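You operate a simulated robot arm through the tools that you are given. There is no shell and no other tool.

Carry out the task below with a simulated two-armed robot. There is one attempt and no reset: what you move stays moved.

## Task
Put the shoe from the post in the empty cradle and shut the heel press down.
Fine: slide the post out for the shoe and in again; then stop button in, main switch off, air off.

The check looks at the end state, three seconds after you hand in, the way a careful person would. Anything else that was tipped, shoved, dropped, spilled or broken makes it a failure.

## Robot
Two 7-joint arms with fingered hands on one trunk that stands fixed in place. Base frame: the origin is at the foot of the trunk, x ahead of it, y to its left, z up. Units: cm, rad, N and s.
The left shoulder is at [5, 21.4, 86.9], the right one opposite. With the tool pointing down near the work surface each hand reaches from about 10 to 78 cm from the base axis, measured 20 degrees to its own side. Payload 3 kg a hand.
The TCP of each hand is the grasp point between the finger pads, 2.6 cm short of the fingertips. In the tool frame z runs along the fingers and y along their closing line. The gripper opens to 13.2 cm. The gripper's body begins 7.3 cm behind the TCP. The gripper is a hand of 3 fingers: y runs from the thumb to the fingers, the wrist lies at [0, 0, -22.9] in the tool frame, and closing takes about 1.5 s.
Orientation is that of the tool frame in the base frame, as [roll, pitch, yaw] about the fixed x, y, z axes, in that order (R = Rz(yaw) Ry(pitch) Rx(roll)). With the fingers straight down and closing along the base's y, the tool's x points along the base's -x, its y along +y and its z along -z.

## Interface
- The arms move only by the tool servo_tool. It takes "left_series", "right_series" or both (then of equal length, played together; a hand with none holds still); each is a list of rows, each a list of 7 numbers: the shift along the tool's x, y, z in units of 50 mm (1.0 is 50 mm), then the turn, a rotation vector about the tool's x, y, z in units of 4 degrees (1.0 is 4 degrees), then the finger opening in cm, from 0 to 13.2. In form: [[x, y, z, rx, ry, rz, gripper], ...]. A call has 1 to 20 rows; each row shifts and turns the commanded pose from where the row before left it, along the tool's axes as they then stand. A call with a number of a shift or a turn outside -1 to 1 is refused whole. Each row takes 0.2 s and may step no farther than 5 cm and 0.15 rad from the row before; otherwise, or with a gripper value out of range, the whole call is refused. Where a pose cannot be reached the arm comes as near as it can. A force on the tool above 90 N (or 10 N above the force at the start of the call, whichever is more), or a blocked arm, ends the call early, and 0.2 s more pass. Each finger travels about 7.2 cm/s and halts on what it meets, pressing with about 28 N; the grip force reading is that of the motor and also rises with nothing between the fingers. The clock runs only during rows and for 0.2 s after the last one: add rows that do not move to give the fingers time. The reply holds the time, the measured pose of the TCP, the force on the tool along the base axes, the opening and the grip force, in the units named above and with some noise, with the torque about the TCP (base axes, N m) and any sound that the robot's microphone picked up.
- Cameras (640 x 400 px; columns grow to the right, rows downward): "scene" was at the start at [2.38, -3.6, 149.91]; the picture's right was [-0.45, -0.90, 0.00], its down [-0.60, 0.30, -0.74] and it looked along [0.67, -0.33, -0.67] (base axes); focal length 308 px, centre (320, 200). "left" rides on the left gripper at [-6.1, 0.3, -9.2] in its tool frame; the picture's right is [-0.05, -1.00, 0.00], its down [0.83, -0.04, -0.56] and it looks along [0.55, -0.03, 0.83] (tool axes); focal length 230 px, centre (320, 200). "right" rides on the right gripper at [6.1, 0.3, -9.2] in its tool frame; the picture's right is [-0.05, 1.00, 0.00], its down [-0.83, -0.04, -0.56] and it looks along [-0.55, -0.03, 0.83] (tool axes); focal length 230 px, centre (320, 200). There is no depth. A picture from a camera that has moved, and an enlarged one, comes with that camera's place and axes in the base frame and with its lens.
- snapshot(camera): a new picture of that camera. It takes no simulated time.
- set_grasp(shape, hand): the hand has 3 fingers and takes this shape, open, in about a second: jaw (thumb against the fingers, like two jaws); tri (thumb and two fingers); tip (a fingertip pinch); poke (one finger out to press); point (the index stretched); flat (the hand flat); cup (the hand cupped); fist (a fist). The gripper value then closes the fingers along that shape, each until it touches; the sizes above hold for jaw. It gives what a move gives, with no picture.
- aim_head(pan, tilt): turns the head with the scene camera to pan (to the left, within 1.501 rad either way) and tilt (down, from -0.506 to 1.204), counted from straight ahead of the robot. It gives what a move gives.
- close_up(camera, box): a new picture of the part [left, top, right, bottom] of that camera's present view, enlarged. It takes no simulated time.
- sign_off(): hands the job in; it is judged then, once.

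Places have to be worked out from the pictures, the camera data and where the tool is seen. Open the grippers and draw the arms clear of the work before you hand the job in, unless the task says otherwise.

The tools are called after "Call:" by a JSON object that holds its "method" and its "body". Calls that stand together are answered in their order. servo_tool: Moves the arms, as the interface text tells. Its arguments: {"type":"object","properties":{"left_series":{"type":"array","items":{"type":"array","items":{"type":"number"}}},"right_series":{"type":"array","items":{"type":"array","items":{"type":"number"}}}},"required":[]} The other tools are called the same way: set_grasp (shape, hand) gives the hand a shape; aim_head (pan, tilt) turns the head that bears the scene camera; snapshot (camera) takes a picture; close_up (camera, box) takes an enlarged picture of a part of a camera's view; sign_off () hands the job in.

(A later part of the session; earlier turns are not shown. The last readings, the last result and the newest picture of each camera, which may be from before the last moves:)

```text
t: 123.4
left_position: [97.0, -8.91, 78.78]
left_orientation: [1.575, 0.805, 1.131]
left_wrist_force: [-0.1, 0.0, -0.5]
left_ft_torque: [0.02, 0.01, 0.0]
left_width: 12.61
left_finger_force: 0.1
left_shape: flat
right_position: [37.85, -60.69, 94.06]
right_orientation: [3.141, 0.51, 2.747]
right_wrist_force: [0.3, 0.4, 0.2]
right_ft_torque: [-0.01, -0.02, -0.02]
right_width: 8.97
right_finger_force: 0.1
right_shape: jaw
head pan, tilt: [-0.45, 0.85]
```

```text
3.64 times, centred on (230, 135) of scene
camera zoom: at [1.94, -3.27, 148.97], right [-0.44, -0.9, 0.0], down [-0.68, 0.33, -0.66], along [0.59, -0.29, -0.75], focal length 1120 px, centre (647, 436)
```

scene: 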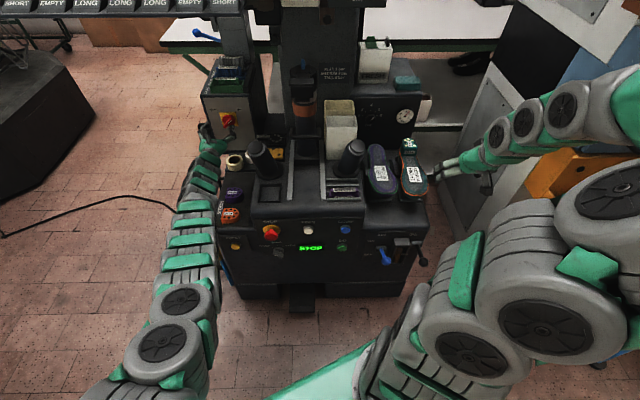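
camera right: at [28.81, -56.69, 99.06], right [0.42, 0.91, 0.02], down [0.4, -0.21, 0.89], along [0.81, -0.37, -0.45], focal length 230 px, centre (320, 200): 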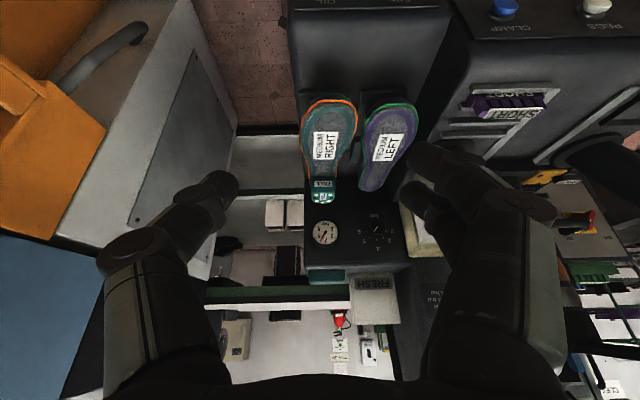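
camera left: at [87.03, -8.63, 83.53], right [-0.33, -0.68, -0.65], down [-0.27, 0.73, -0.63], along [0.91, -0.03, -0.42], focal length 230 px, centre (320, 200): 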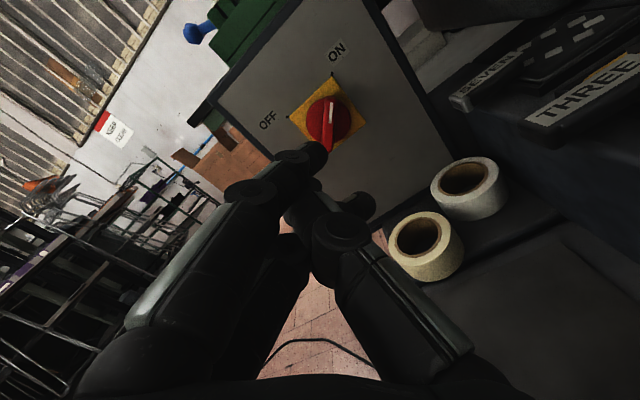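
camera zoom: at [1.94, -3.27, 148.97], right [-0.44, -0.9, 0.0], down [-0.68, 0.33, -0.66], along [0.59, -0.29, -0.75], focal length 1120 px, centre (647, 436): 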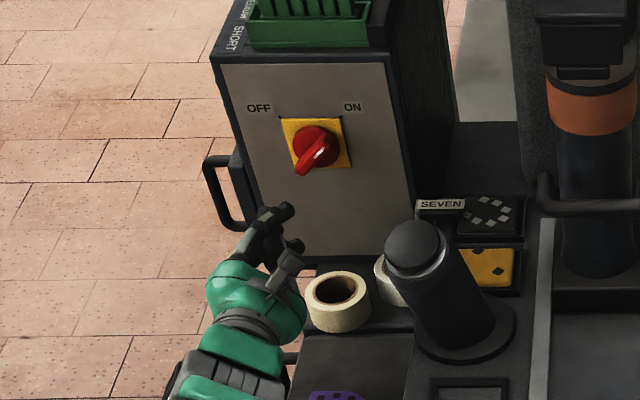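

None of the shapes gives much more. Before concluding anything I test the left arm's true maximum by aligning the tool with the arm's line and driving outward toward the box in free air.

Call:
{"method": "set_grasp", "body": {"hand": "left", "shape": "jaw"}}

Call:
{"method": "servo_tool", "body": {"left_series": [[0, 0, 0, -0.15, 0.92, 0, 0], [0, 0, 0, -0.15, 0.92, 0, 0], [0, 0, 0.3, 0, 0, 0, 0], [0, 0, 0.3, 0, 0, 0, 0], [0, 0, 0.3, 0, 0, 0, 0], [0, 0, 0.3, 0, 0, 0, 0], [0, 0, 0.2, 0, 0, 0, 0], [0, 0, 0.2, 0, 0, 0, 0], [0, 0, 0.2, 0, 0, 0, 0], [0, 0, 0, 0, 0, 0, 0]]}}

Call:
{"method": "snapshot", "body": {"camera": "left"}}

Call:
{"method": "snapshot", "body": {"camera": "scene"}}

```text
t: 124.3
left_position: [96.98, -8.84, 78.82]
left_orientation: [1.579, 0.805, 1.133]
left_wrist_force: [0.4, 0.2, 0.7]
left_ft_torque: [0.02, -0.07, 0.02]
left_width: 13.21
left_finger_force: 0.1
left_shape: jaw
right_position: [37.88, -60.83, 93.97]
right_orientation: [-3.141, 0.51, 2.749]
right_wrist_force: [1.4, 0.7, -1.0]
right_ft_torque: [-0.01, -0.03, -0.02]
right_width: 8.95
right_finger_force: 0.1
right_shape: jaw
head pan, tilt: [-0.45, 0.85]
```

```text
t: 126.5
left_position: [104.5, -11.47, 78.19]
left_orientation: [1.689, 0.799, 1.318]
left_wrist_force: [0.5, 0.2, 0.3]
left_ft_torque: [0.01, -0.02, 0.0]
left_width: 0.0
left_finger_force: 27.8
left_shape: jaw
left hand out of reach, approached as far as the arm can: row 9
right_position: [37.88, -60.78, 94.03]
right_orientation: [-3.141, 0.51, 2.748]
right_wrist_force: [-0.1, -0.2, 0.4]
right_ft_torque: [0.0, 0.0, 0.01]
right_width: 8.98
right_finger_force: 0.1
right_shape: jaw
head pan, tilt: [-0.45, 0.85]
```

```text
taken
camera left: at [95.0, -12.42, 83.52], right [-0.3, -0.69, -0.65], down [-0.39, 0.72, -0.58], along [0.87, 0.08, -0.49], focal length 230 px, centre (320, 200)
```

left: 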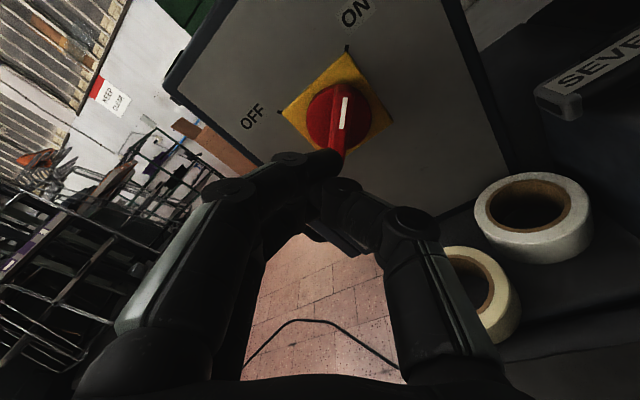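

```text
taken
```

scene: 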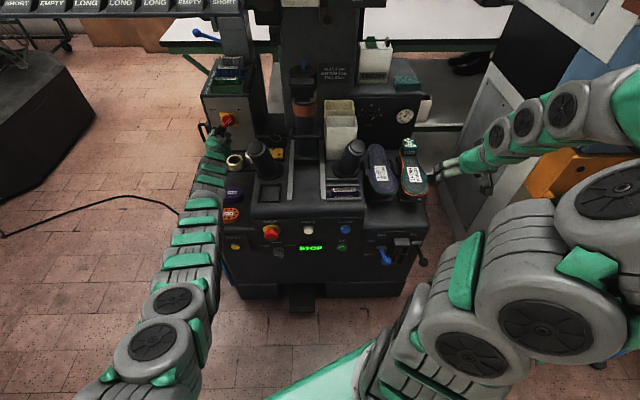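

The left arm's limit is firm: the fingertips end about 5 cm short of that knob. That box belongs to the "PEG LIFT", so it may not be the heel press's own main switch at all. There is a red handle on a yellow plate at the machine's left side; I retract the left hand to look at it closely.

Call:
{"method": "close_up", "body": {"camera": "scene", "box": [185, 180, 265, 310]}}

Call:
{"method": "servo_tool", "body": {"left_series": [[0, 0, -0.8, 0, 0, 0, 0], [0, 0, -0.8, 0, 0, 0, 0], [0, 0, -0.8, 0, 0, 0, 0], [0, 0, -0.8, 0, 0, -1, 0], [0, 0, -0.8, 0, 0, -1, 0], [0, 0, -0.8, 0, 0, -1, 0], [0, 0, -0.8, 0, 0, -1, 0], [0, 0, -0.8, 0, 0, -1, 0], [0, 0, -0.8, 0, 0, -1, 0], [0, 0, -0.8, 0, 0, -1, 0], [0, 0, -0.8, 0, 0, -1, 0], [0, 0, -0.8, 0, 0, -1, 0], [0, 0, -0.6, 0, 0, -1, 0], [0, 0, 0, 0, 0, -1, 0]]}}

Call:
{"method": "snapshot", "body": {"camera": "left"}}

```text
3.08 times, centred on (225, 245) of scene
camera zoom: at [1.94, -3.27, 148.97], right [-0.44, -0.9, 0.0], down [-0.68, 0.33, -0.66], along [0.59, -0.29, -0.75], focal length 948 px, centre (612, 62)
```

zoom: 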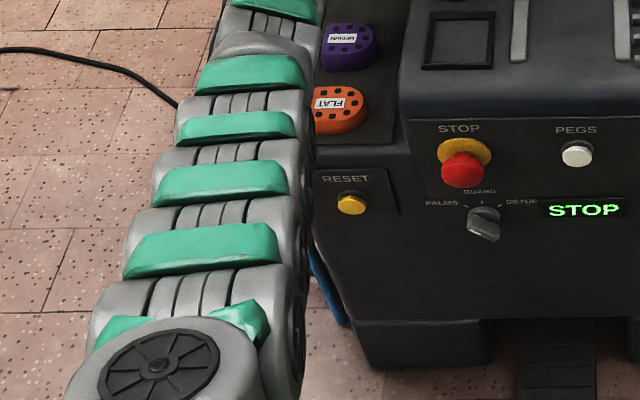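

```text
t: 129.5
left_position: [65.76, 2.42, 79.7]
left_orientation: [2.033, 1.396, 1.685]
left_wrist_force: [0.2, 0.7, -0.2]
left_ft_torque: [-0.02, 0.0, 0.04]
left_width: 0.0
left_finger_force: 27.5
left_shape: jaw
left hand out of reach, approached as far as the arm can: row 11, 12, 13
right_position: [37.86, -60.71, 94.05]
right_orientation: [3.14, 0.51, 2.749]
right_wrist_force: [0.1, 0.4, 0.8]
right_ft_torque: [0.0, 0.0, 0.0]
right_width: 8.93
right_finger_force: 0.1
right_shape: jaw
head pan, tilt: [-0.45, 0.85]
```

```text
taken
camera left: at [57.27, 4.79, 86.48], right [-0.34, -0.93, -0.1], down [-0.55, 0.29, -0.78], along [0.76, -0.21, -0.62], focal length 230 px, centre (320, 200)
```

left: 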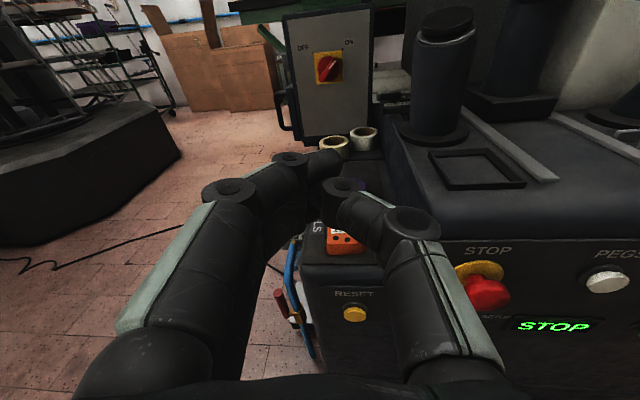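

I zoom on the red handle, and move the left hand further left for a better view of the machine's left flank.

Call:
{"method": "servo_tool", "body": {"left_series": [[0, 0.8, -0.3, 0, 0, 0, 0], [0, 0.8, -0.3, 0, 0, 0, 0], [0, 0.8, -0.3, 0, 0, 0, 0], [0, 0.8, -0.3, 0, 0, 0, 0], [0, 0.8, 0, 0, 0, 0, 0], [0, 0.8, 0, 0, 0, 0, 0], [0, 0, 0, 1, 0, 0, 0], [0, 0, 0, 1, 0, 0, 0], [0, 0, 0, 1, 0, 0, 0], [0, 0, 0, 1, 0, 0, 0], [0, 0, 0, 1, 0, 0, 0]]}}

Call:
{"method": "snapshot", "body": {"camera": "left"}}

Call:
{"method": "close_up", "body": {"camera": "scene", "box": [185, 180, 265, 310]}}

```text
t: 131.9
left_position: [68.85, 19.12, 82.16]
left_orientation: [2.389, 1.396, 1.692]
left_wrist_force: [-0.5, -0.3, 0.2]
left_ft_torque: [-0.02, 0.01, -0.01]
left_width: 0.0
left_finger_force: 27.9
left_shape: jaw
left hand out of reach, approached as far as the arm can: row 1, 2, 3
right_position: [37.93, -60.78, 94.05]
right_orientation: [3.141, 0.51, 2.748]
right_wrist_force: [-1.0, 0.7, 0.3]
right_ft_torque: [0.0, -0.02, -0.02]
right_width: 8.95
right_finger_force: 0.0
right_shape: jaw
head pan, tilt: [-0.45, 0.85]
```

```text
taken
camera left: at [62.14, 24.23, 89.39], right [-0.64, -0.76, -0.07], down [-0.47, 0.46, -0.75], along [0.61, -0.45, -0.66], focal length 230 px, centre (320, 200)
```

left: 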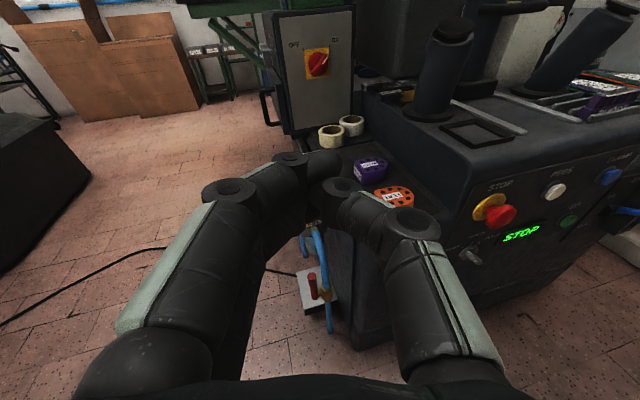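

```text
3.08 times, centred on (225, 245) of scene
camera zoom: at [1.94, -3.27, 148.97], right [-0.44, -0.9, 0.0], down [-0.68, 0.33, -0.66], along [0.59, -0.29, -0.75], focal length 948 px, centre (612, 62)
```

zoom: 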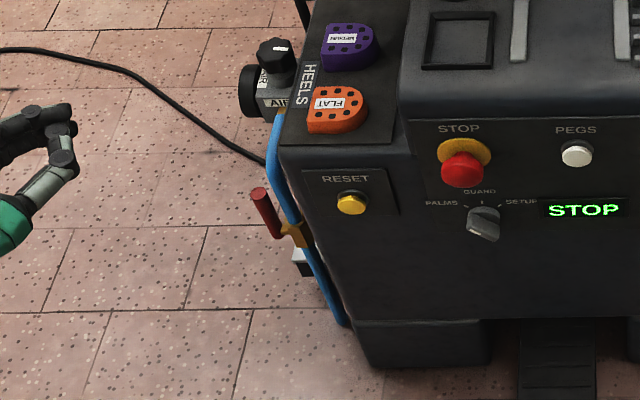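

Call:
{"method": "close_up", "body": {"camera": "left", "box": [270, 200, 370, 350]}}

Call:
{"method": "close_up", "body": {"camera": "scene", "box": [190, 180, 240, 300]}}

```text
2.67 times, centred on (320, 275) of left
camera zoom: at [62.14, 24.23, 89.39], right [-0.64, -0.76, -0.07], down [-0.47, 0.46, -0.75], along [0.61, -0.45, -0.66], focal length 614 px, centre (320, 0)
```

zoom: 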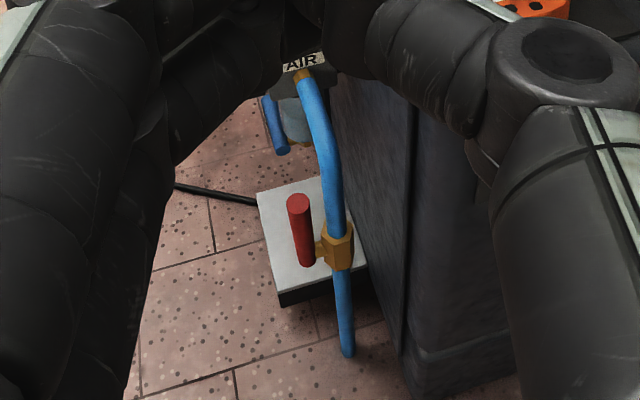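

```text
3.33 times, centred on (215, 240) of scene
camera zoom: at [1.94, -3.27, 148.97], right [-0.44, -0.9, 0.0], down [-0.68, 0.33, -0.66], along [0.59, -0.29, -0.75], focal length 1027 px, centre (670, 67)
```

zoom: 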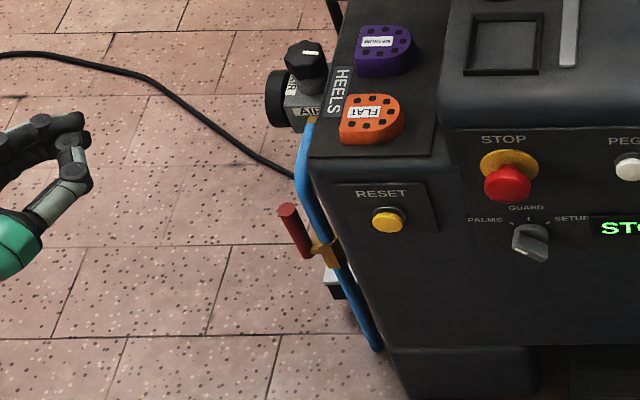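

The red handle on the hose is an in-line air cock, not an electrical switch. I scan the rest of the surroundings with the head for any other main switch.

Call:
{"method": "aim_head", "body": {"pan": -0.9, "tilt": 0.6}}

Call:
{"method": "snapshot", "body": {"camera": "scene"}}

Call:
{"method": "aim_head", "body": {"pan": -0.2, "tilt": 0.3}}

Call:
{"method": "snapshot", "body": {"camera": "scene"}}

Call:
{"method": "aim_head", "body": {"pan": 0.6, "tilt": 0.5}}

Call:
{"method": "snapshot", "body": {"camera": "scene"}}

```text
t: 132.8
left_position: [68.8, 19.23, 82.15]
left_orientation: [2.387, 1.395, 1.692]
left_wrist_force: [-0.2, 0.3, 0.5]
left_ft_torque: [0.03, 0.02, -0.01]
left_width: 0.02
left_finger_force: 27.5
left_shape: jaw
right_position: [37.94, -60.71, 93.99]
right_orientation: [3.141, 0.508, 2.75]
right_wrist_force: [-0.5, -0.4, -0.6]
right_ft_torque: [0.01, -0.02, -0.05]
right_width: 8.98
right_finger_force: 0.0
right_shape: jaw
head pan, tilt: [-0.901, 0.6]
```

```text
taken
```

scene: 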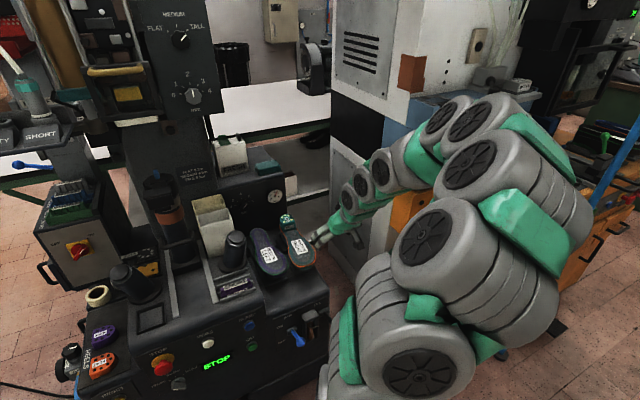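

```text
t: 133.8
left_position: [68.83, 19.3, 82.06]
left_orientation: [2.387, 1.395, 1.693]
left_wrist_force: [0.3, 0.1, -0.9]
left_ft_torque: [0.02, 0.06, -0.01]
left_width: 0.0
left_finger_force: 28.1
left_shape: jaw
right_position: [37.86, -60.67, 93.99]
right_orientation: [-3.14, 0.512, 2.749]
right_wrist_force: [0.5, -0.5, 0.6]
right_ft_torque: [-0.02, 0.0, -0.01]
right_width: 8.97
right_finger_force: 0.1
right_shape: jaw
head pan, tilt: [-0.201, 0.3]
```

```text
taken
```

scene: 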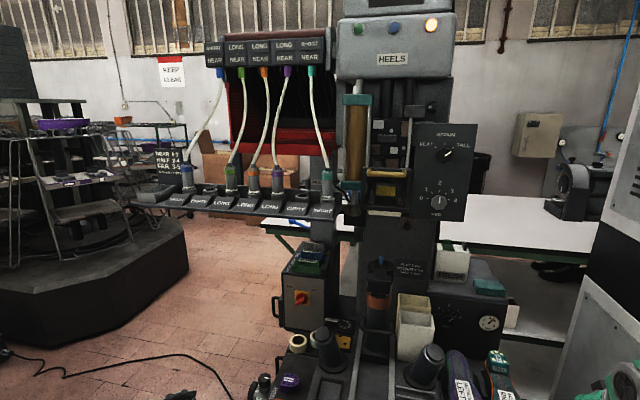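

```text
t: 135.0
left_position: [68.78, 19.25, 82.01]
left_orientation: [2.388, 1.395, 1.69]
left_wrist_force: [0.0, 1.2, -0.3]
left_ft_torque: [-0.02, -0.01, 0.01]
left_width: 0.0
left_finger_force: 28.3
left_shape: jaw
right_position: [37.87, -60.67, 94.01]
right_orientation: [3.14, 0.508, 2.749]
right_wrist_force: [-1.2, 0.5, -0.1]
right_ft_torque: [-0.01, 0.01, 0.01]
right_width: 8.97
right_finger_force: 0.1
right_shape: jaw
head pan, tilt: [0.6, 0.499]
```

```text
taken
```

scene: 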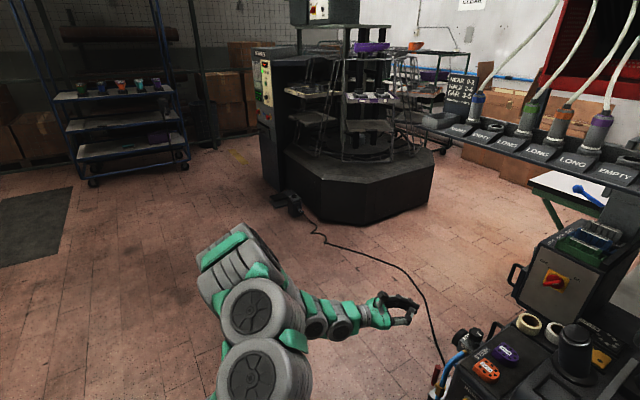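

The rotary on the cabinet is the only main switch to be seen, so I need a few more centimetres. I measure the finger lengths of the different shapes properly, side-on from the head camera.

Call:
{"method": "close_up", "body": {"camera": "scene", "box": [340, 260, 460, 350]}}

Call:
{"method": "set_grasp", "body": {"hand": "left", "shape": "point"}}

Call:
{"method": "close_up", "body": {"camera": "scene", "box": [340, 260, 460, 350]}}

Call:
{"method": "set_grasp", "body": {"hand": "left", "shape": "flat"}}

Call:
{"method": "close_up", "body": {"camera": "scene", "box": [340, 260, 460, 350]}}

Call:
{"method": "set_grasp", "body": {"hand": "left", "shape": "tip"}}

Call:
{"method": "close_up", "body": {"camera": "scene", "box": [340, 260, 460, 350]}}

```text
4.44 times, centred on (400, 305) of scene
camera zoom: at [2.41, 5.26, 151.97], right [0.56, -0.83, 0.0], down [-0.4, -0.27, -0.88], along [0.72, 0.5, -0.48], focal length 1369 px, centre (-36, -267)
```

zoom: 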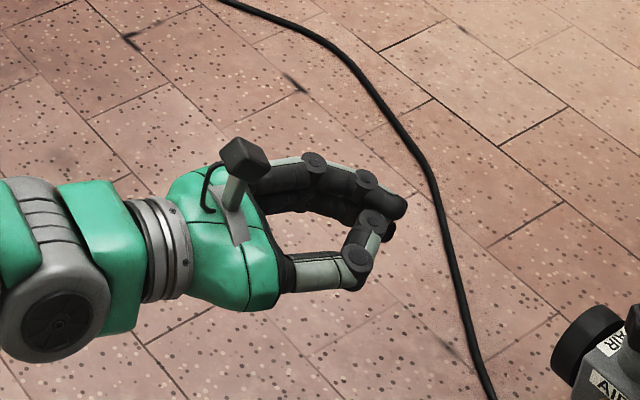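

```text
t: 135.9
left_position: [68.74, 19.25, 82.07]
left_orientation: [2.388, 1.395, 1.69]
left_wrist_force: [-0.5, -0.7, -0.1]
left_ft_torque: [0.01, -0.03, -0.02]
left_width: 0.01
left_finger_force: 0.0
left_shape: point
right_position: [37.97, -60.7, 94.07]
right_orientation: [-3.141, 0.511, 2.749]
right_wrist_force: [0.0, 0.5, -0.5]
right_ft_torque: [-0.04, 0.01, 0.0]
right_width: 8.97
right_finger_force: 0.0
right_shape: jaw
head pan, tilt: [0.6, 0.499]
```

```text
4.44 times, centred on (400, 305) of scene
camera zoom: at [2.41, 5.27, 151.97], right [0.56, -0.83, 0.0], down [-0.4, -0.27, -0.88], along [0.72, 0.5, -0.48], focal length 1369 px, centre (-36, -267)
```

zoom: 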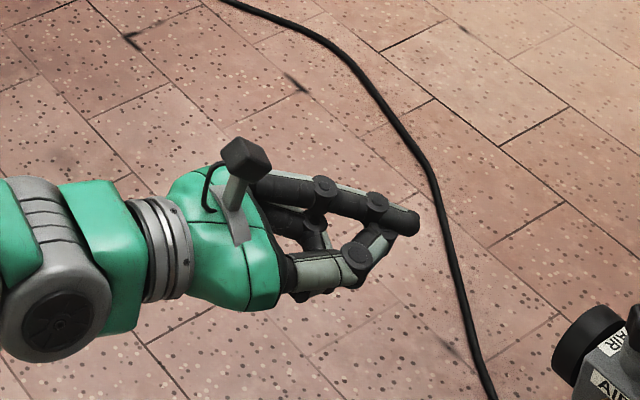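

```text
t: 136.8
left_position: [68.89, 19.24, 82.13]
left_orientation: [2.389, 1.393, 1.692]
left_wrist_force: [-0.8, 0.1, 0.0]
left_ft_torque: [0.03, 0.0, 0.0]
left_width: 12.61
left_finger_force: 0.0
left_shape: flat
right_position: [37.81, -60.72, 94.05]
right_orientation: [3.141, 0.509, 2.748]
right_wrist_force: [-0.2, -0.1, 0.5]
right_ft_torque: [0.0, -0.03, -0.02]
right_width: 8.96
right_finger_force: 0.0
right_shape: jaw
head pan, tilt: [0.6, 0.499]
```

```text
4.44 times, centred on (400, 305) of scene
camera zoom: at [2.41, 5.27, 151.97], right [0.56, -0.83, 0.0], down [-0.4, -0.27, -0.88], along [0.72, 0.5, -0.48], focal length 1369 px, centre (-36, -267)
```

zoom: 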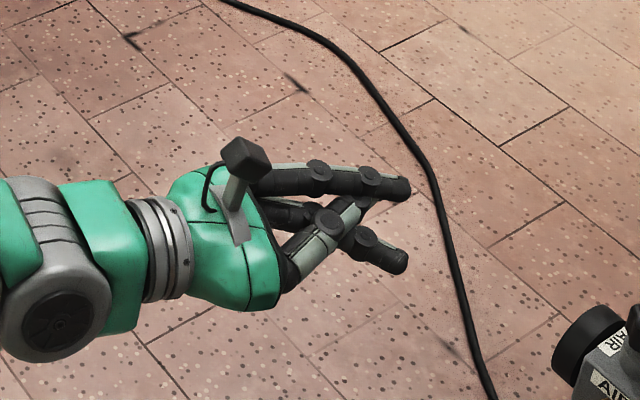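

```text
t: 137.7
left_position: [68.67, 19.27, 82.1]
left_orientation: [2.387, 1.394, 1.69]
left_wrist_force: [-0.1, 0.0, -0.6]
left_ft_torque: [0.02, -0.02, -0.02]
left_width: 13.19
left_finger_force: 0.1
left_shape: tip
right_position: [37.84, -60.73, 93.99]
right_orientation: [3.141, 0.51, 2.749]
right_wrist_force: [1.5, -0.3, -0.4]
right_ft_torque: [0.0, 0.0, 0.03]
right_width: 8.96
right_finger_force: 0.2
right_shape: jaw
head pan, tilt: [0.6, 0.499]
```

```text
4.44 times, centred on (400, 305) of scene
camera zoom: at [2.41, 5.27, 151.97], right [0.56, -0.83, 0.0], down [-0.4, -0.27, -0.88], along [0.72, 0.5, -0.48], focal length 1369 px, centre (-36, -267)
```

zoom: 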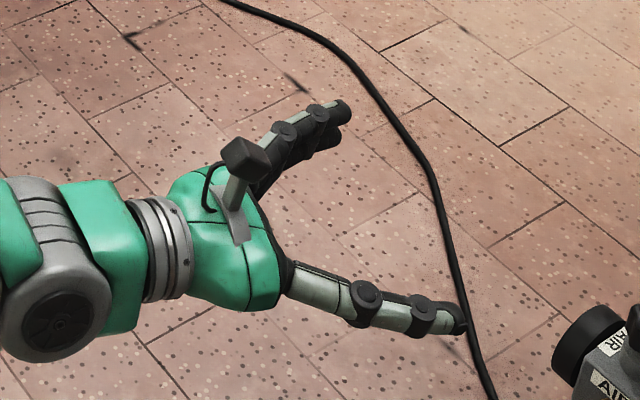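

In the "tip" shape the thumb stretches out much further. I close that shape in stages and see how far the tips reach.

Call:
{"method": "servo_tool", "body": {"left_series": [[0, 0, 0, 0, 0, 0, 8], [0, 0, 0, 0, 0, 0, 8], [0, 0, 0, 0, 0, 0, 8], [0, 0, 0, 0, 0, 0, 8]]}}

Call:
{"method": "close_up", "body": {"camera": "scene", "box": [340, 260, 460, 350]}}

Call:
{"method": "servo_tool", "body": {"left_series": [[0, 0, 0, 0, 0, 0, 4], [0, 0, 0, 0, 0, 0, 4], [0, 0, 0, 0, 0, 0, 4], [0, 0, 0, 0, 0, 0, 4]]}}

Call:
{"method": "close_up", "body": {"camera": "scene", "box": [340, 260, 460, 350]}}

Call:
{"method": "servo_tool", "body": {"left_series": [[0, 0, 0, 0, 0, 0, 0], [0, 0, 0, 0, 0, 0, 0], [0, 0, 0, 0, 0, 0, 0], [0, 0, 0, 0, 0, 0, 0]]}}

Call:
{"method": "close_up", "body": {"camera": "scene", "box": [340, 260, 460, 350]}}

```text
t: 138.7
left_position: [68.89, 19.1, 81.95]
left_orientation: [2.388, 1.395, 1.692]
left_wrist_force: [1.0, -0.5, -0.9]
left_ft_torque: [-0.01, 0.01, 0.01]
left_width: 8.03
left_finger_force: 0.1
left_shape: tip
right_position: [37.82, -60.71, 93.92]
right_orientation: [3.141, 0.51, 2.748]
right_wrist_force: [-0.3, 0.3, 0.1]
right_ft_torque: [-0.01, 0.0, -0.02]
right_width: 8.98
right_finger_force: 0.2
right_shape: jaw
head pan, tilt: [0.6, 0.499]
```

```text
4.44 times, centred on (400, 305) of scene
camera zoom: at [2.41, 5.27, 151.97], right [0.56, -0.83, 0.0], down [-0.4, -0.27, -0.88], along [0.72, 0.5, -0.48], focal length 1369 px, centre (-36, -267)
```

zoom: 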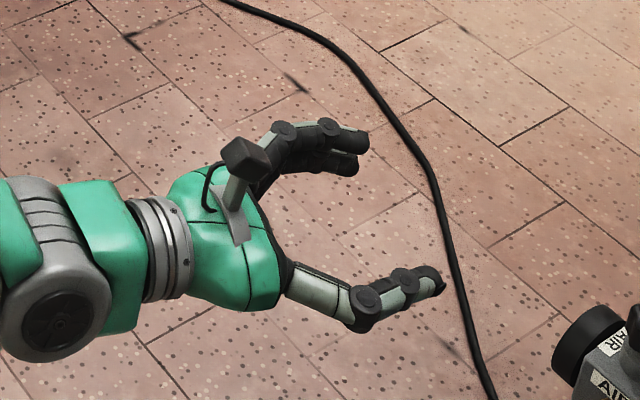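

```text
t: 139.7
left_position: [68.82, 19.25, 82.11]
left_orientation: [2.388, 1.396, 1.692]
left_wrist_force: [-0.3, 0.5, 0.0]
left_ft_torque: [-0.01, 0.0, -0.01]
left_width: 4.02
left_finger_force: 0.0
left_shape: tip
right_position: [37.9, -60.75, 94.12]
right_orientation: [-3.141, 0.51, 2.748]
right_wrist_force: [0.2, 0.5, 0.5]
right_ft_torque: [0.0, 0.01, 0.03]
right_width: 8.94
right_finger_force: 0.0
right_shape: jaw
head pan, tilt: [0.6, 0.499]
```

```text
4.44 times, centred on (400, 305) of scene
camera zoom: at [2.41, 5.27, 151.97], right [0.56, -0.83, 0.0], down [-0.4, -0.27, -0.88], along [0.72, 0.5, -0.48], focal length 1369 px, centre (-36, -267)
```

zoom: 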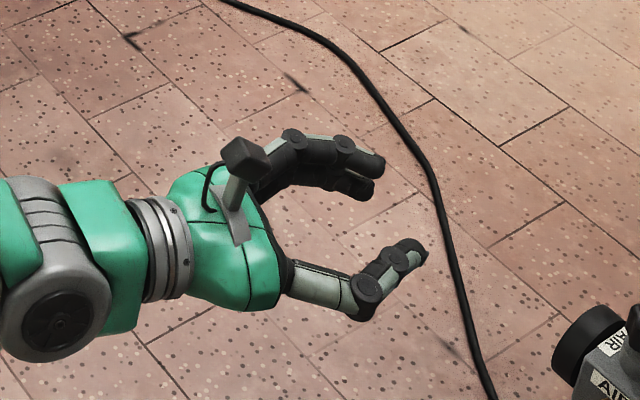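

```text
t: 140.7
left_position: [68.94, 19.2, 82.07]
left_orientation: [2.39, 1.393, 1.691]
left_wrist_force: [0.2, -0.3, -0.5]
left_ft_torque: [-0.02, 0.01, -0.02]
left_width: 0.0
left_finger_force: 27.8
left_shape: tip
right_position: [37.78, -60.73, 94.11]
right_orientation: [-3.141, 0.508, 2.749]
right_wrist_force: [0.0, -1.1, 0.9]
right_ft_torque: [0.03, 0.04, 0.02]
right_width: 8.96
right_finger_force: 0.0
right_shape: jaw
head pan, tilt: [0.6, 0.499]
```

```text
4.44 times, centred on (400, 305) of scene
camera zoom: at [2.41, 5.27, 151.97], right [0.56, -0.83, 0.0], down [-0.4, -0.27, -0.88], along [0.72, 0.5, -0.48], focal length 1369 px, centre (-36, -267)
```

zoom: 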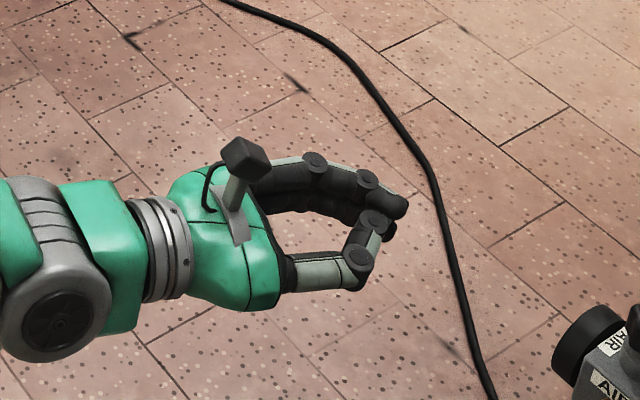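

The open thumb of the "tip" shape reaches about 4 cm further from the wrist than the closed jaw. With the thumb lined up with the outstretched arm I should just about get to the knob. I turn the hand so the thumb leads, at first well clear of the machine.

Call:
{"method": "servo_tool", "body": {"left_series": [[0, 0, 0, -1, 0, 0, 13.2], [0, 0, 0, -1, 0, 0, 13.2], [0, 0, 0, -1, 0, 0, 13.2], [0, 0, 0, -1, 0, 0, 13.2], [0, 0, 0, -1, 0, 0, 13.2], [0, 0, 0, -1, 0, 0, 13.2], [0, 0, 0, -1, 0, 0, 13.2], [0, 0, 0, -1, -0.4, 0, 13.2], [0, 0, 0, -1, -0.4, 0, 13.2], [0, 0, 0, 0, 0, 0, 13.2]]}}

Call:
{"method": "aim_head", "body": {"pan": -0.3, "tilt": 0.7}}

Call:
{"method": "snapshot", "body": {"camera": "left"}}

Call:
{"method": "snapshot", "body": {"camera": "scene"}}

```text
t: 142.9
left_position: [68.81, 19.26, 82.09]
left_orientation: [1.44, 1.4, 1.368]
left_wrist_force: [0.0, 0.1, 0.4]
left_ft_torque: [-0.03, -0.02, 0.01]
left_width: 13.21
left_finger_force: 0.0
left_shape: tip
right_position: [37.82, -60.76, 94.01]
right_orientation: [3.141, 0.51, 2.749]
right_wrist_force: [0.1, 0.0, 0.9]
right_ft_torque: [0.01, -0.01, 0.02]
right_width: 8.98
right_finger_force: 0.0
right_shape: jaw
head pan, tilt: [0.6, 0.499]
```

```text
t: 144.1
left_position: [68.84, 19.15, 82.13]
left_orientation: [1.439, 1.402, 1.366]
left_wrist_force: [0.0, -0.1, -0.1]
left_ft_torque: [0.02, -0.03, -0.03]
left_width: 13.21
left_finger_force: 0.1
left_shape: tip
right_position: [37.87, -60.65, 93.98]
right_orientation: [3.141, 0.509, 2.751]
right_wrist_force: [0.2, 0.1, 0.3]
right_ft_torque: [-0.02, 0.0, 0.02]
right_width: 8.96
right_finger_force: 0.0
right_shape: jaw
head pan, tilt: [-0.3, 0.7]
```

```text
taken
camera left: at [59.45, 19.19, 88.0], right [-0.07, -0.99, -0.12], down [-0.53, 0.14, -0.84], along [0.85, 0.0, -0.53], focal length 230 px, centre (320, 200)
```

left: 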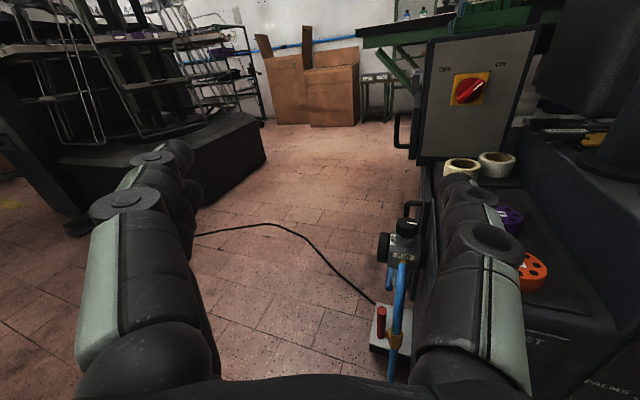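

```text
taken
```

scene: 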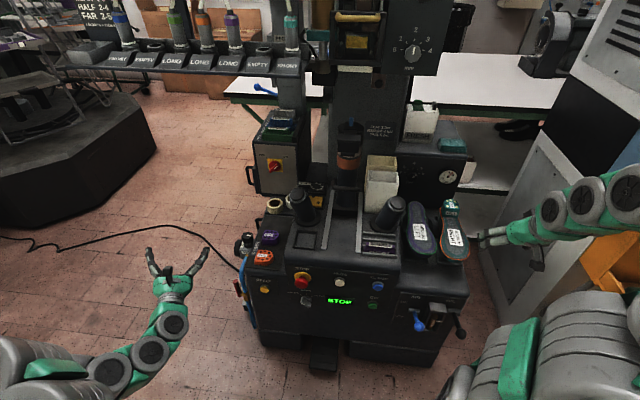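

The thumb gains less than I thought (perspective misled me). I look closer at the left flank, where the power cable ends in a white box below the air cock; it may carry a switch of its own.

Call:
{"method": "close_up", "body": {"camera": "left", "box": [350, 200, 450, 390]}}

Call:
{"method": "close_up", "body": {"camera": "scene", "box": [215, 215, 285, 345]}}

Call:
{"method": "close_up", "body": {"camera": "scene", "box": [235, 90, 335, 220]}}

Call:
{"method": "close_up", "body": {"camera": "left", "box": [390, 20, 560, 210]}}

```text
2.11 times, centred on (400, 295) of left
camera zoom: at [59.45, 19.19, 88.0], right [-0.07, -0.99, -0.12], down [-0.53, 0.14, -0.84], along [0.85, 0.0, -0.53], focal length 484 px, centre (152, 0)
```

zoom: 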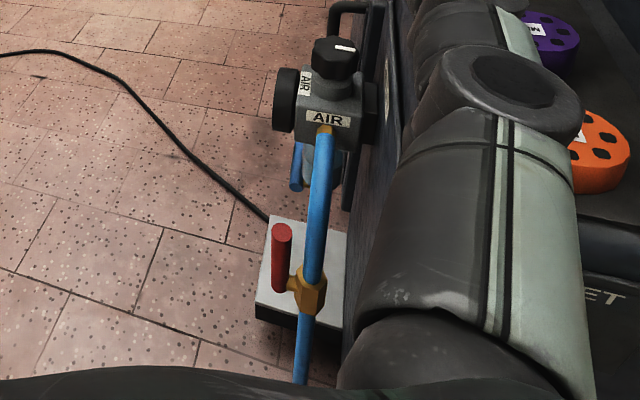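

```text
3.08 times, centred on (250, 280) of scene
camera zoom: at [3.02, -2.38, 150.2], right [-0.29, -0.96, 0.0], down [-0.62, 0.19, -0.77], along [0.73, -0.23, -0.64], focal length 948 px, centre (535, -46)
```

zoom: 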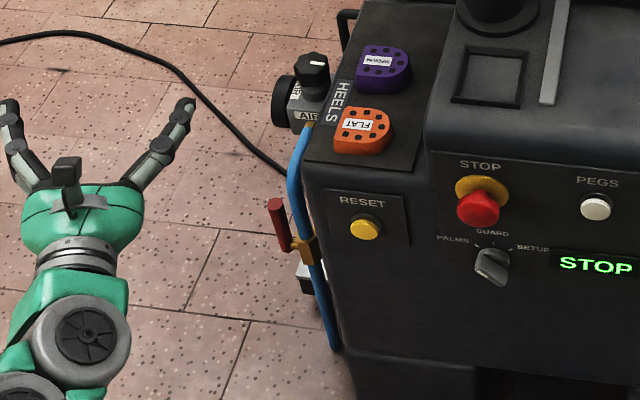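

```text
3.08 times, centred on (285, 155) of scene
camera zoom: at [3.02, -2.38, 150.2], right [-0.29, -0.96, 0.0], down [-0.62, 0.19, -0.77], along [0.73, -0.23, -0.64], focal length 948 px, centre (428, 338)
```

zoom: 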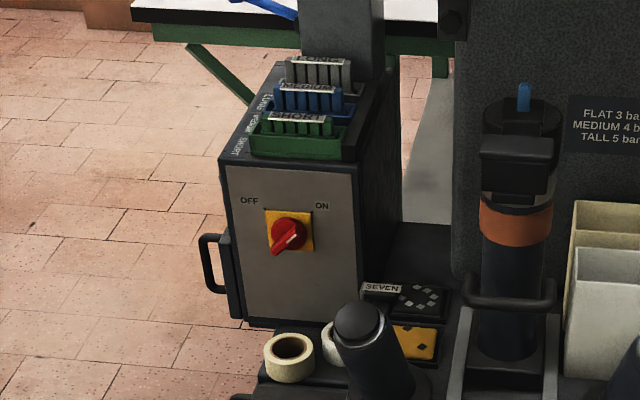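

```text
2.11 times, centred on (475, 115) of left
camera zoom: at [59.45, 19.19, 88.0], right [-0.07, -0.99, -0.12], down [-0.53, 0.14, -0.84], along [0.85, 0.0, -0.53], focal length 484 px, centre (-6, 379)
```

zoom: 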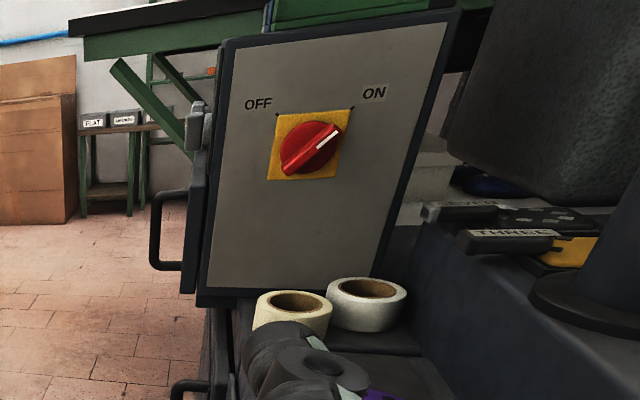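

The only main switch is that rotary, so I must get to it. Working out the geometry: the right arm, fully stretched with the hand flat (fingers straight, ~3.9 cm past the grasp point) and its wrist near (86, -8.5, 81), can touch the knob's upper-right end while its forearm passes left of the palm button. First I park the left hand, and bring the right hand forward and high.

Call:
{"method": "set_grasp", "body": {"hand": "right", "shape": "flat"}}

Call:
{"method": "servo_tool", "body": {"left_series": [[0, 0.3, -0.7, 0, 0, 0, 6], [0, 0.3, -0.7, 0, 0, 0, 6], [0, 0.3, -0.7, 0, 0, 0, 6], [0, 0.3, -0.7, 0, 0, 0, 6], [0, 0.3, -0.7, 0, 0, 0, 6], [0, 0.3, -0.5, 0, 0, 0, 6], [0, 0, 0, 0, 0, 0, 6], [0, 0, 0, 0, 0, 0, 6], [0, 0, 0, 0, 0, 0, 6], [0, 0, 0, 0, 0, 0, 6]], "right_series": [[-0.4, 0.653, -0.185, 0, 0, 0, 12.6], [-0.4, 0.653, -0.185, 0, 0, 0, 12.6], [-0.4, 0.653, -0.185, 0, 0, 0, 12.6], [-0.4, 0.653, -0.185, 0, 0, 0, 12.6], [-0.4, 0.653, -0.185, 0, 0, 0, 12.6], [-0.4, 0.653, -0.185, 0, 0, 0, 12.6], [-0.4, 0.653, -0.185, 0, 0, 0, 12.6], [-0.4, 0.653, -0.185, 0, 0, 0, 12.6], [-0.4, 0.653, -0.185, 0, 0, 0, 12.6], [0, 0, 0, 0, 0, 0, 12.6]]}}

Call:
{"method": "snapshot", "body": {"camera": "scene"}}

Call:
{"method": "snapshot", "body": {"camera": "right"}}

```text
t: 145.0
left_position: [68.82, 19.13, 82.13]
left_orientation: [1.437, 1.401, 1.367]
left_wrist_force: [-0.2, 0.6, -0.2]
left_ft_torque: [0.0, -0.01, 0.0]
left_width: 13.21
left_finger_force: 0.1
left_shape: tip
right_position: [37.88, -60.77, 94.08]
right_orientation: [3.141, 0.508, 2.748]
right_wrist_force: [0.4, -0.4, -0.6]
right_ft_torque: [0.01, 0.0, -0.01]
right_width: 0.0
right_finger_force: 0.0
right_shape: flat
head pan, tilt: [-0.3, 0.7]
```

```text
t: 147.2
left_position: [68.25, 19.63, 82.02]
left_orientation: [1.429, 1.402, 1.357]
left_wrist_force: [-0.2, 0.4, 0.0]
left_ft_torque: [0.0, 0.03, 0.02]
left_width: 6.05
left_finger_force: 0.1
left_shape: tip
left hand out of reach, approached as far as the arm can: row 1, 2, 3, 4, 5, 6
right_position: [59.88, -37.84, 110.09]
right_orientation: [-3.14, 0.509, 2.749]
right_wrist_force: [-0.8, 0.2, -0.2]
right_ft_torque: [-0.02, -0.01, -0.02]
right_width: 0.0
right_finger_force: 0.1
right_shape: flat
head pan, tilt: [-0.3, 0.7]
```

```text
taken
```

scene: 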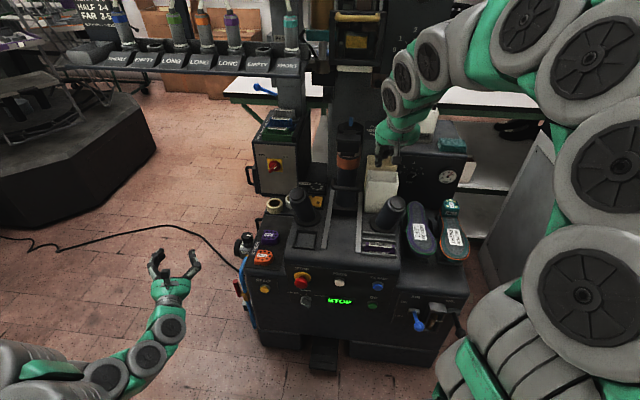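

```text
taken
camera right: at [50.87, -33.89, 114.99], right [0.42, 0.91, 0.03], down [0.4, -0.21, 0.89], along [0.81, -0.37, -0.46], focal length 230 px, centre (320, 200)
```

right: 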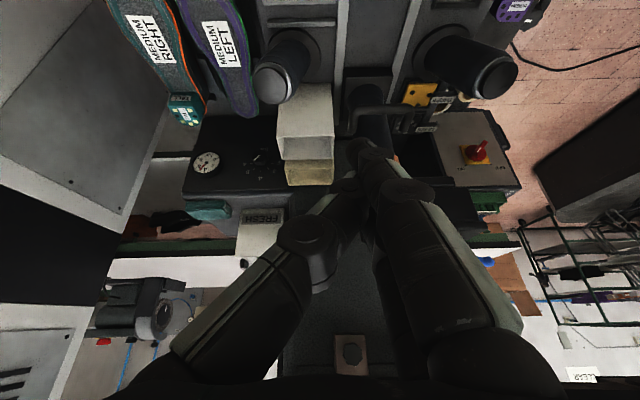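

I level the right hand (rotate to horizontal, heading -22°) in the free space in front of the post.

Call:
{"method": "servo_tool", "body": {"right_series": [[0, 0, 0, 0, -1, 0, 12.6], [0, 0, 0, 0, -1, 0, 12.6], [0, 0, 0, 0, -1, 0, 12.6], [0, 0, 0, 0, -1, 0, 12.6], [0, 0, 0, 0, -1, 0, 12.6], [0, 0, 0, 0, -1, 0, 12.6], [0, 0, 0, 0, -1, 0, 12.6], [0, 0, 0, 0, -1, 0, 12.6], [0, 0, 0, 0, -1, 0, 12.6], [0, 0, 0, 0, -1, 0, 12.6], [0, 0, 0, 0, -1, 0, 12.6], [0, 0, 0, 0, -1, 0, 12.6], [0, 0, 0, 0, -1, 0, 12.6], [0, 0, 0, 0, -1, 0, 12.6], [0, 0, 0, 0, -1, 0, 12.6]]}}

Call:
{"method": "snapshot", "body": {"camera": "scene"}}

Call:
{"method": "snapshot", "body": {"camera": "right"}}

```text
t: 150.4
left_position: [68.18, 19.67, 81.93]
left_orientation: [1.43, 1.403, 1.357]
left_wrist_force: [0.0, 0.4, 0.5]
left_ft_torque: [-0.02, -0.03, 0.0]
left_width: 6.06
left_finger_force: 0.1
left_shape: tip
right_position: [65.86, -42.91, 114.78]
right_orientation: [2.8, 1.496, 2.442]
right_wrist_force: [0.0, 0.1, -0.6]
right_ft_torque: [-0.02, 0.01, 0.02]
right_width: 0.01
right_finger_force: 0.0
right_shape: flat
right hand out of reach, approached as far as the arm can: row 10, 11, 12, 13, 14, 15
head pan, tilt: [-0.3, 0.7]
```

```text
taken
```

scene: 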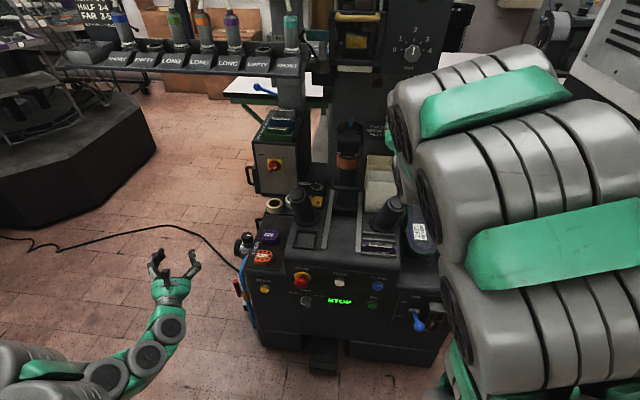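

```text
taken
camera right: at [57.0, -39.14, 109.25], right [0.35, 0.93, 0.08], down [-0.49, 0.11, 0.87], along [0.8, -0.34, 0.49], focal length 230 px, centre (320, 200)
```

right: 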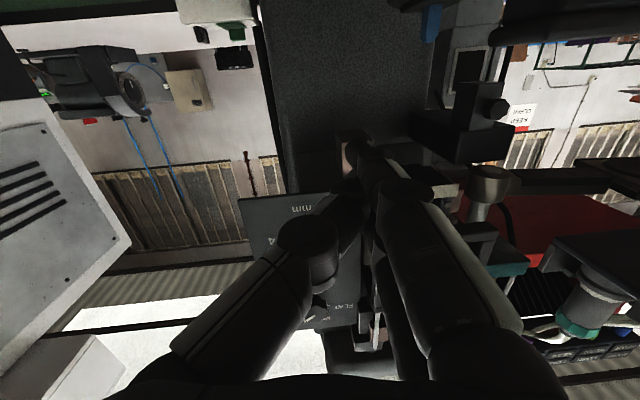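

The right arm dislikes this roll (thumb outward). Its natural horizontal pose is the mirror of the left's: thumb up or inward. I back off from the tower and roll the hand the other way.

Call:
{"method": "servo_tool", "body": {"right_series": [[0, 0, -0.6, 0, 0, 0, 12.6], [0, 0, -0.6, 0, 0, 0, 12.6], [0, 0, -0.6, 0, 0, 0, 12.6], [0, 0, -0.4, 0, 0, 0, 12.6], [0, 0, 0, 0, 0, -1, 12.6], [0, 0, 0, 0, 0, -1, 12.6], [0, 0, 0, 0, 0, -1, 12.6], [0, 0, 0, 0, 0, -1, 12.6], [0, 0, 0, 0, 0, -1, 12.6], [0, 0, 0, 0, 0, -1, 12.6], [0, 0, 0, 0, 0, -1, 12.6], [0, 0, 0, 0, 0, -1, 12.6], [0, 0, 0, 0, 0, -1, 12.6], [0, 0, 0, 0, 0, -1, 12.6], [0, 0, 0, 0, 0, -1, 12.6], [0, 0, 0, 0, 0, -1, 12.6]]}}

Call:
{"method": "snapshot", "body": {"camera": "scene"}}

Call:
{"method": "snapshot", "body": {"camera": "right"}}

```text
t: 153.8
left_position: [68.18, 19.65, 81.97]
left_orientation: [1.429, 1.402, 1.357]
left_wrist_force: [-0.3, 0.1, 0.0]
left_ft_torque: [0.0, 0.0, 0.0]
left_width: 6.09
left_finger_force: 0.1
left_shape: tip
right_position: [63.24, -41.94, 119.2]
right_orientation: [-1.67, 0.755, -1.995]
right_wrist_force: [-0.5, 0.4, 0.5]
right_ft_torque: [-0.01, 0.0, -0.02]
right_width: 0.0
right_finger_force: 0.1
right_shape: flat
right hand out of reach, approached as far as the arm can: row 1, 2, 3, 4
head pan, tilt: [-0.3, 0.7]
```

```text
taken
```

scene: 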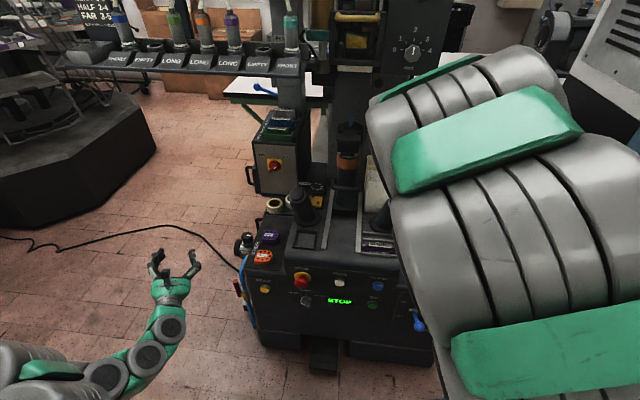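

```text
taken
camera right: at [52.83, -42.6, 115.31], right [0.21, 0.7, -0.69], down [-0.28, 0.72, 0.64], along [0.94, 0.06, 0.34], focal length 230 px, centre (320, 200)
```

right: 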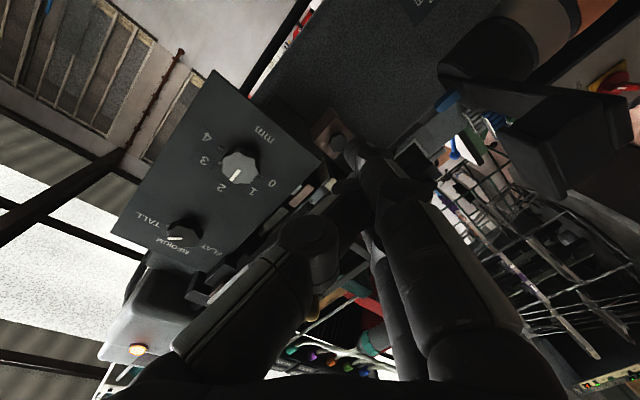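

The roll works in this direction. I roll on to thumb-up while easing back.

Call:
{"method": "servo_tool", "body": {"right_series": [[0, 0, -0.2, 0, 0, -1, 12.6], [0, 0, -0.2, 0, 0, -1, 12.6], [0, 0, -0.2, 0, 0, -1, 12.6], [0, 0, -0.2, 0, 0, -1, 12.6], [0, 0, -0.2, 0, 0, -1, 12.6], [0, 0, -0.2, 0, 0, -1, 12.6], [0, 0, -0.2, 0, 0, -1, 12.6], [0, 0, -0.2, 0, 0, -1, 12.6], [0, 0, -0.2, 0, 0, -1, 12.6], [0, 0, -0.2, 0, 0, -1, 12.6], [0, 0, 0, 0, 0, 0, 12.6]]}}

Call:
{"method": "snapshot", "body": {"camera": "scene"}}

Call:
{"method": "snapshot", "body": {"camera": "right"}}

```text
t: 156.2
left_position: [68.14, 19.55, 81.89]
left_orientation: [1.43, 1.401, 1.356]
left_wrist_force: [-0.2, 0.2, 0.2]
left_ft_torque: [0.0, -0.02, -0.02]
left_width: 6.09
left_finger_force: 0.1
left_shape: tip
right_position: [61.08, -40.59, 122.21]
right_orientation: [-1.648, 0.057, -1.933]
right_wrist_force: [-0.3, 0.2, -0.3]
right_ft_torque: [0.0, 0.01, -0.01]
right_width: 0.0
right_finger_force: 0.0
right_shape: flat
right hand out of reach, approached as far as the arm can: row 1, 2, 3, 4, 5, 6, 7, 8, 9, 10
head pan, tilt: [-0.3, 0.7]
```

```text
taken
```

scene: 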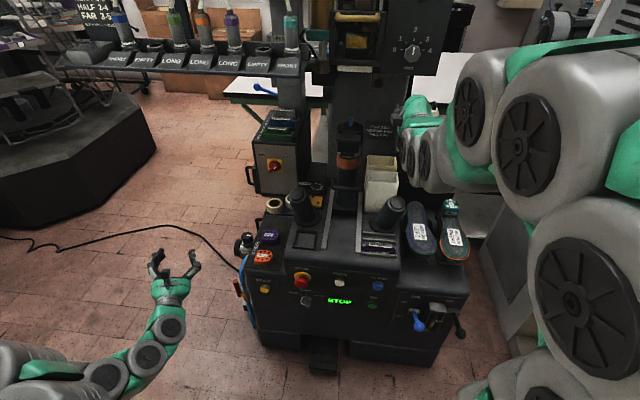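

```text
taken
camera right: at [50.16, -43.08, 122.27], right [-0.03, 0.13, -0.99], down [-0.22, 0.97, 0.13], along [0.97, 0.23, 0.0], focal length 230 px, centre (320, 200)
```

right: 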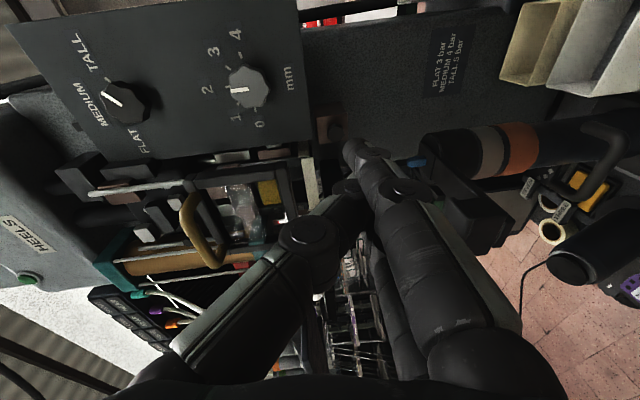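

Now the thumb is up, but the pose is cramped (too high and near). I bring the hand down and to the left, toward B≈-20, above the deck at z≈103.

Call:
{"method": "servo_tool", "body": {"right_series": [[-0.6, 0.3, 0, 0, 0, 0, 12.6], [-0.6, 0.3, 0, 0, 0, 0, 12.6], [-0.6, 0.5, 0, 0, 0, 0, 12.6], [-0.6, 0.5, 0, 0, 0, 0, 12.6], [-0.6, 0.5, 0, 0, 0, 0, 12.6], [-0.6, 0.5, 0, 0, 0, 0, 12.6], [-0.6, 0.5, 0, 0, 0, 0, 12.6], [-0.6, 0.5, 0, 0, 0, 0, 12.6], [0, 0, 0, 0, 0, 0, 12.6]]}}

Call:
{"method": "snapshot", "body": {"camera": "scene"}}

Call:
{"method": "snapshot", "body": {"camera": "right"}}

```text
t: 158.2
left_position: [68.21, 19.66, 81.99]
left_orientation: [1.43, 1.403, 1.357]
left_wrist_force: [-0.3, 0.7, -0.3]
left_ft_torque: [0.01, 0.0, -0.01]
left_width: 6.1
left_finger_force: 0.0
left_shape: tip
right_position: [69.6, -18.6, 107.48]
right_orientation: [-1.643, 0.061, -1.932]
right_wrist_force: [-0.2, 0.0, -0.6]
right_ft_torque: [0.05, -0.01, 0.02]
right_width: 0.0
right_finger_force: 0.1
right_shape: flat
right hand out of reach, approached as far as the arm can: row 1, 2, 3, 4
head pan, tilt: [-0.3, 0.7]
```

```text
taken
```

scene: 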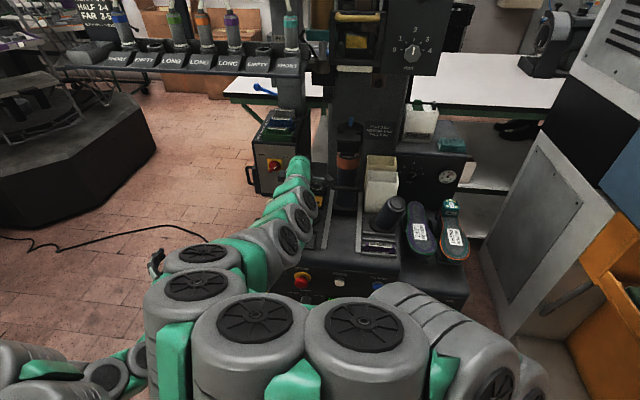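

```text
taken
camera right: at [58.82, -21.14, 107.52], right [-0.03, 0.13, -0.99], down [-0.22, 0.97, 0.13], along [0.97, 0.23, 0.0], focal length 230 px, centre (320, 200)
```

right: 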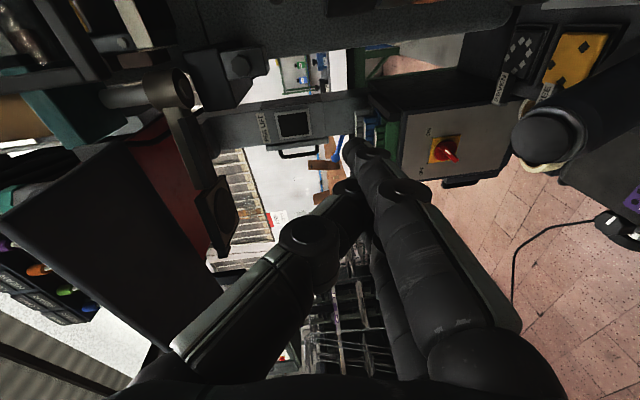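

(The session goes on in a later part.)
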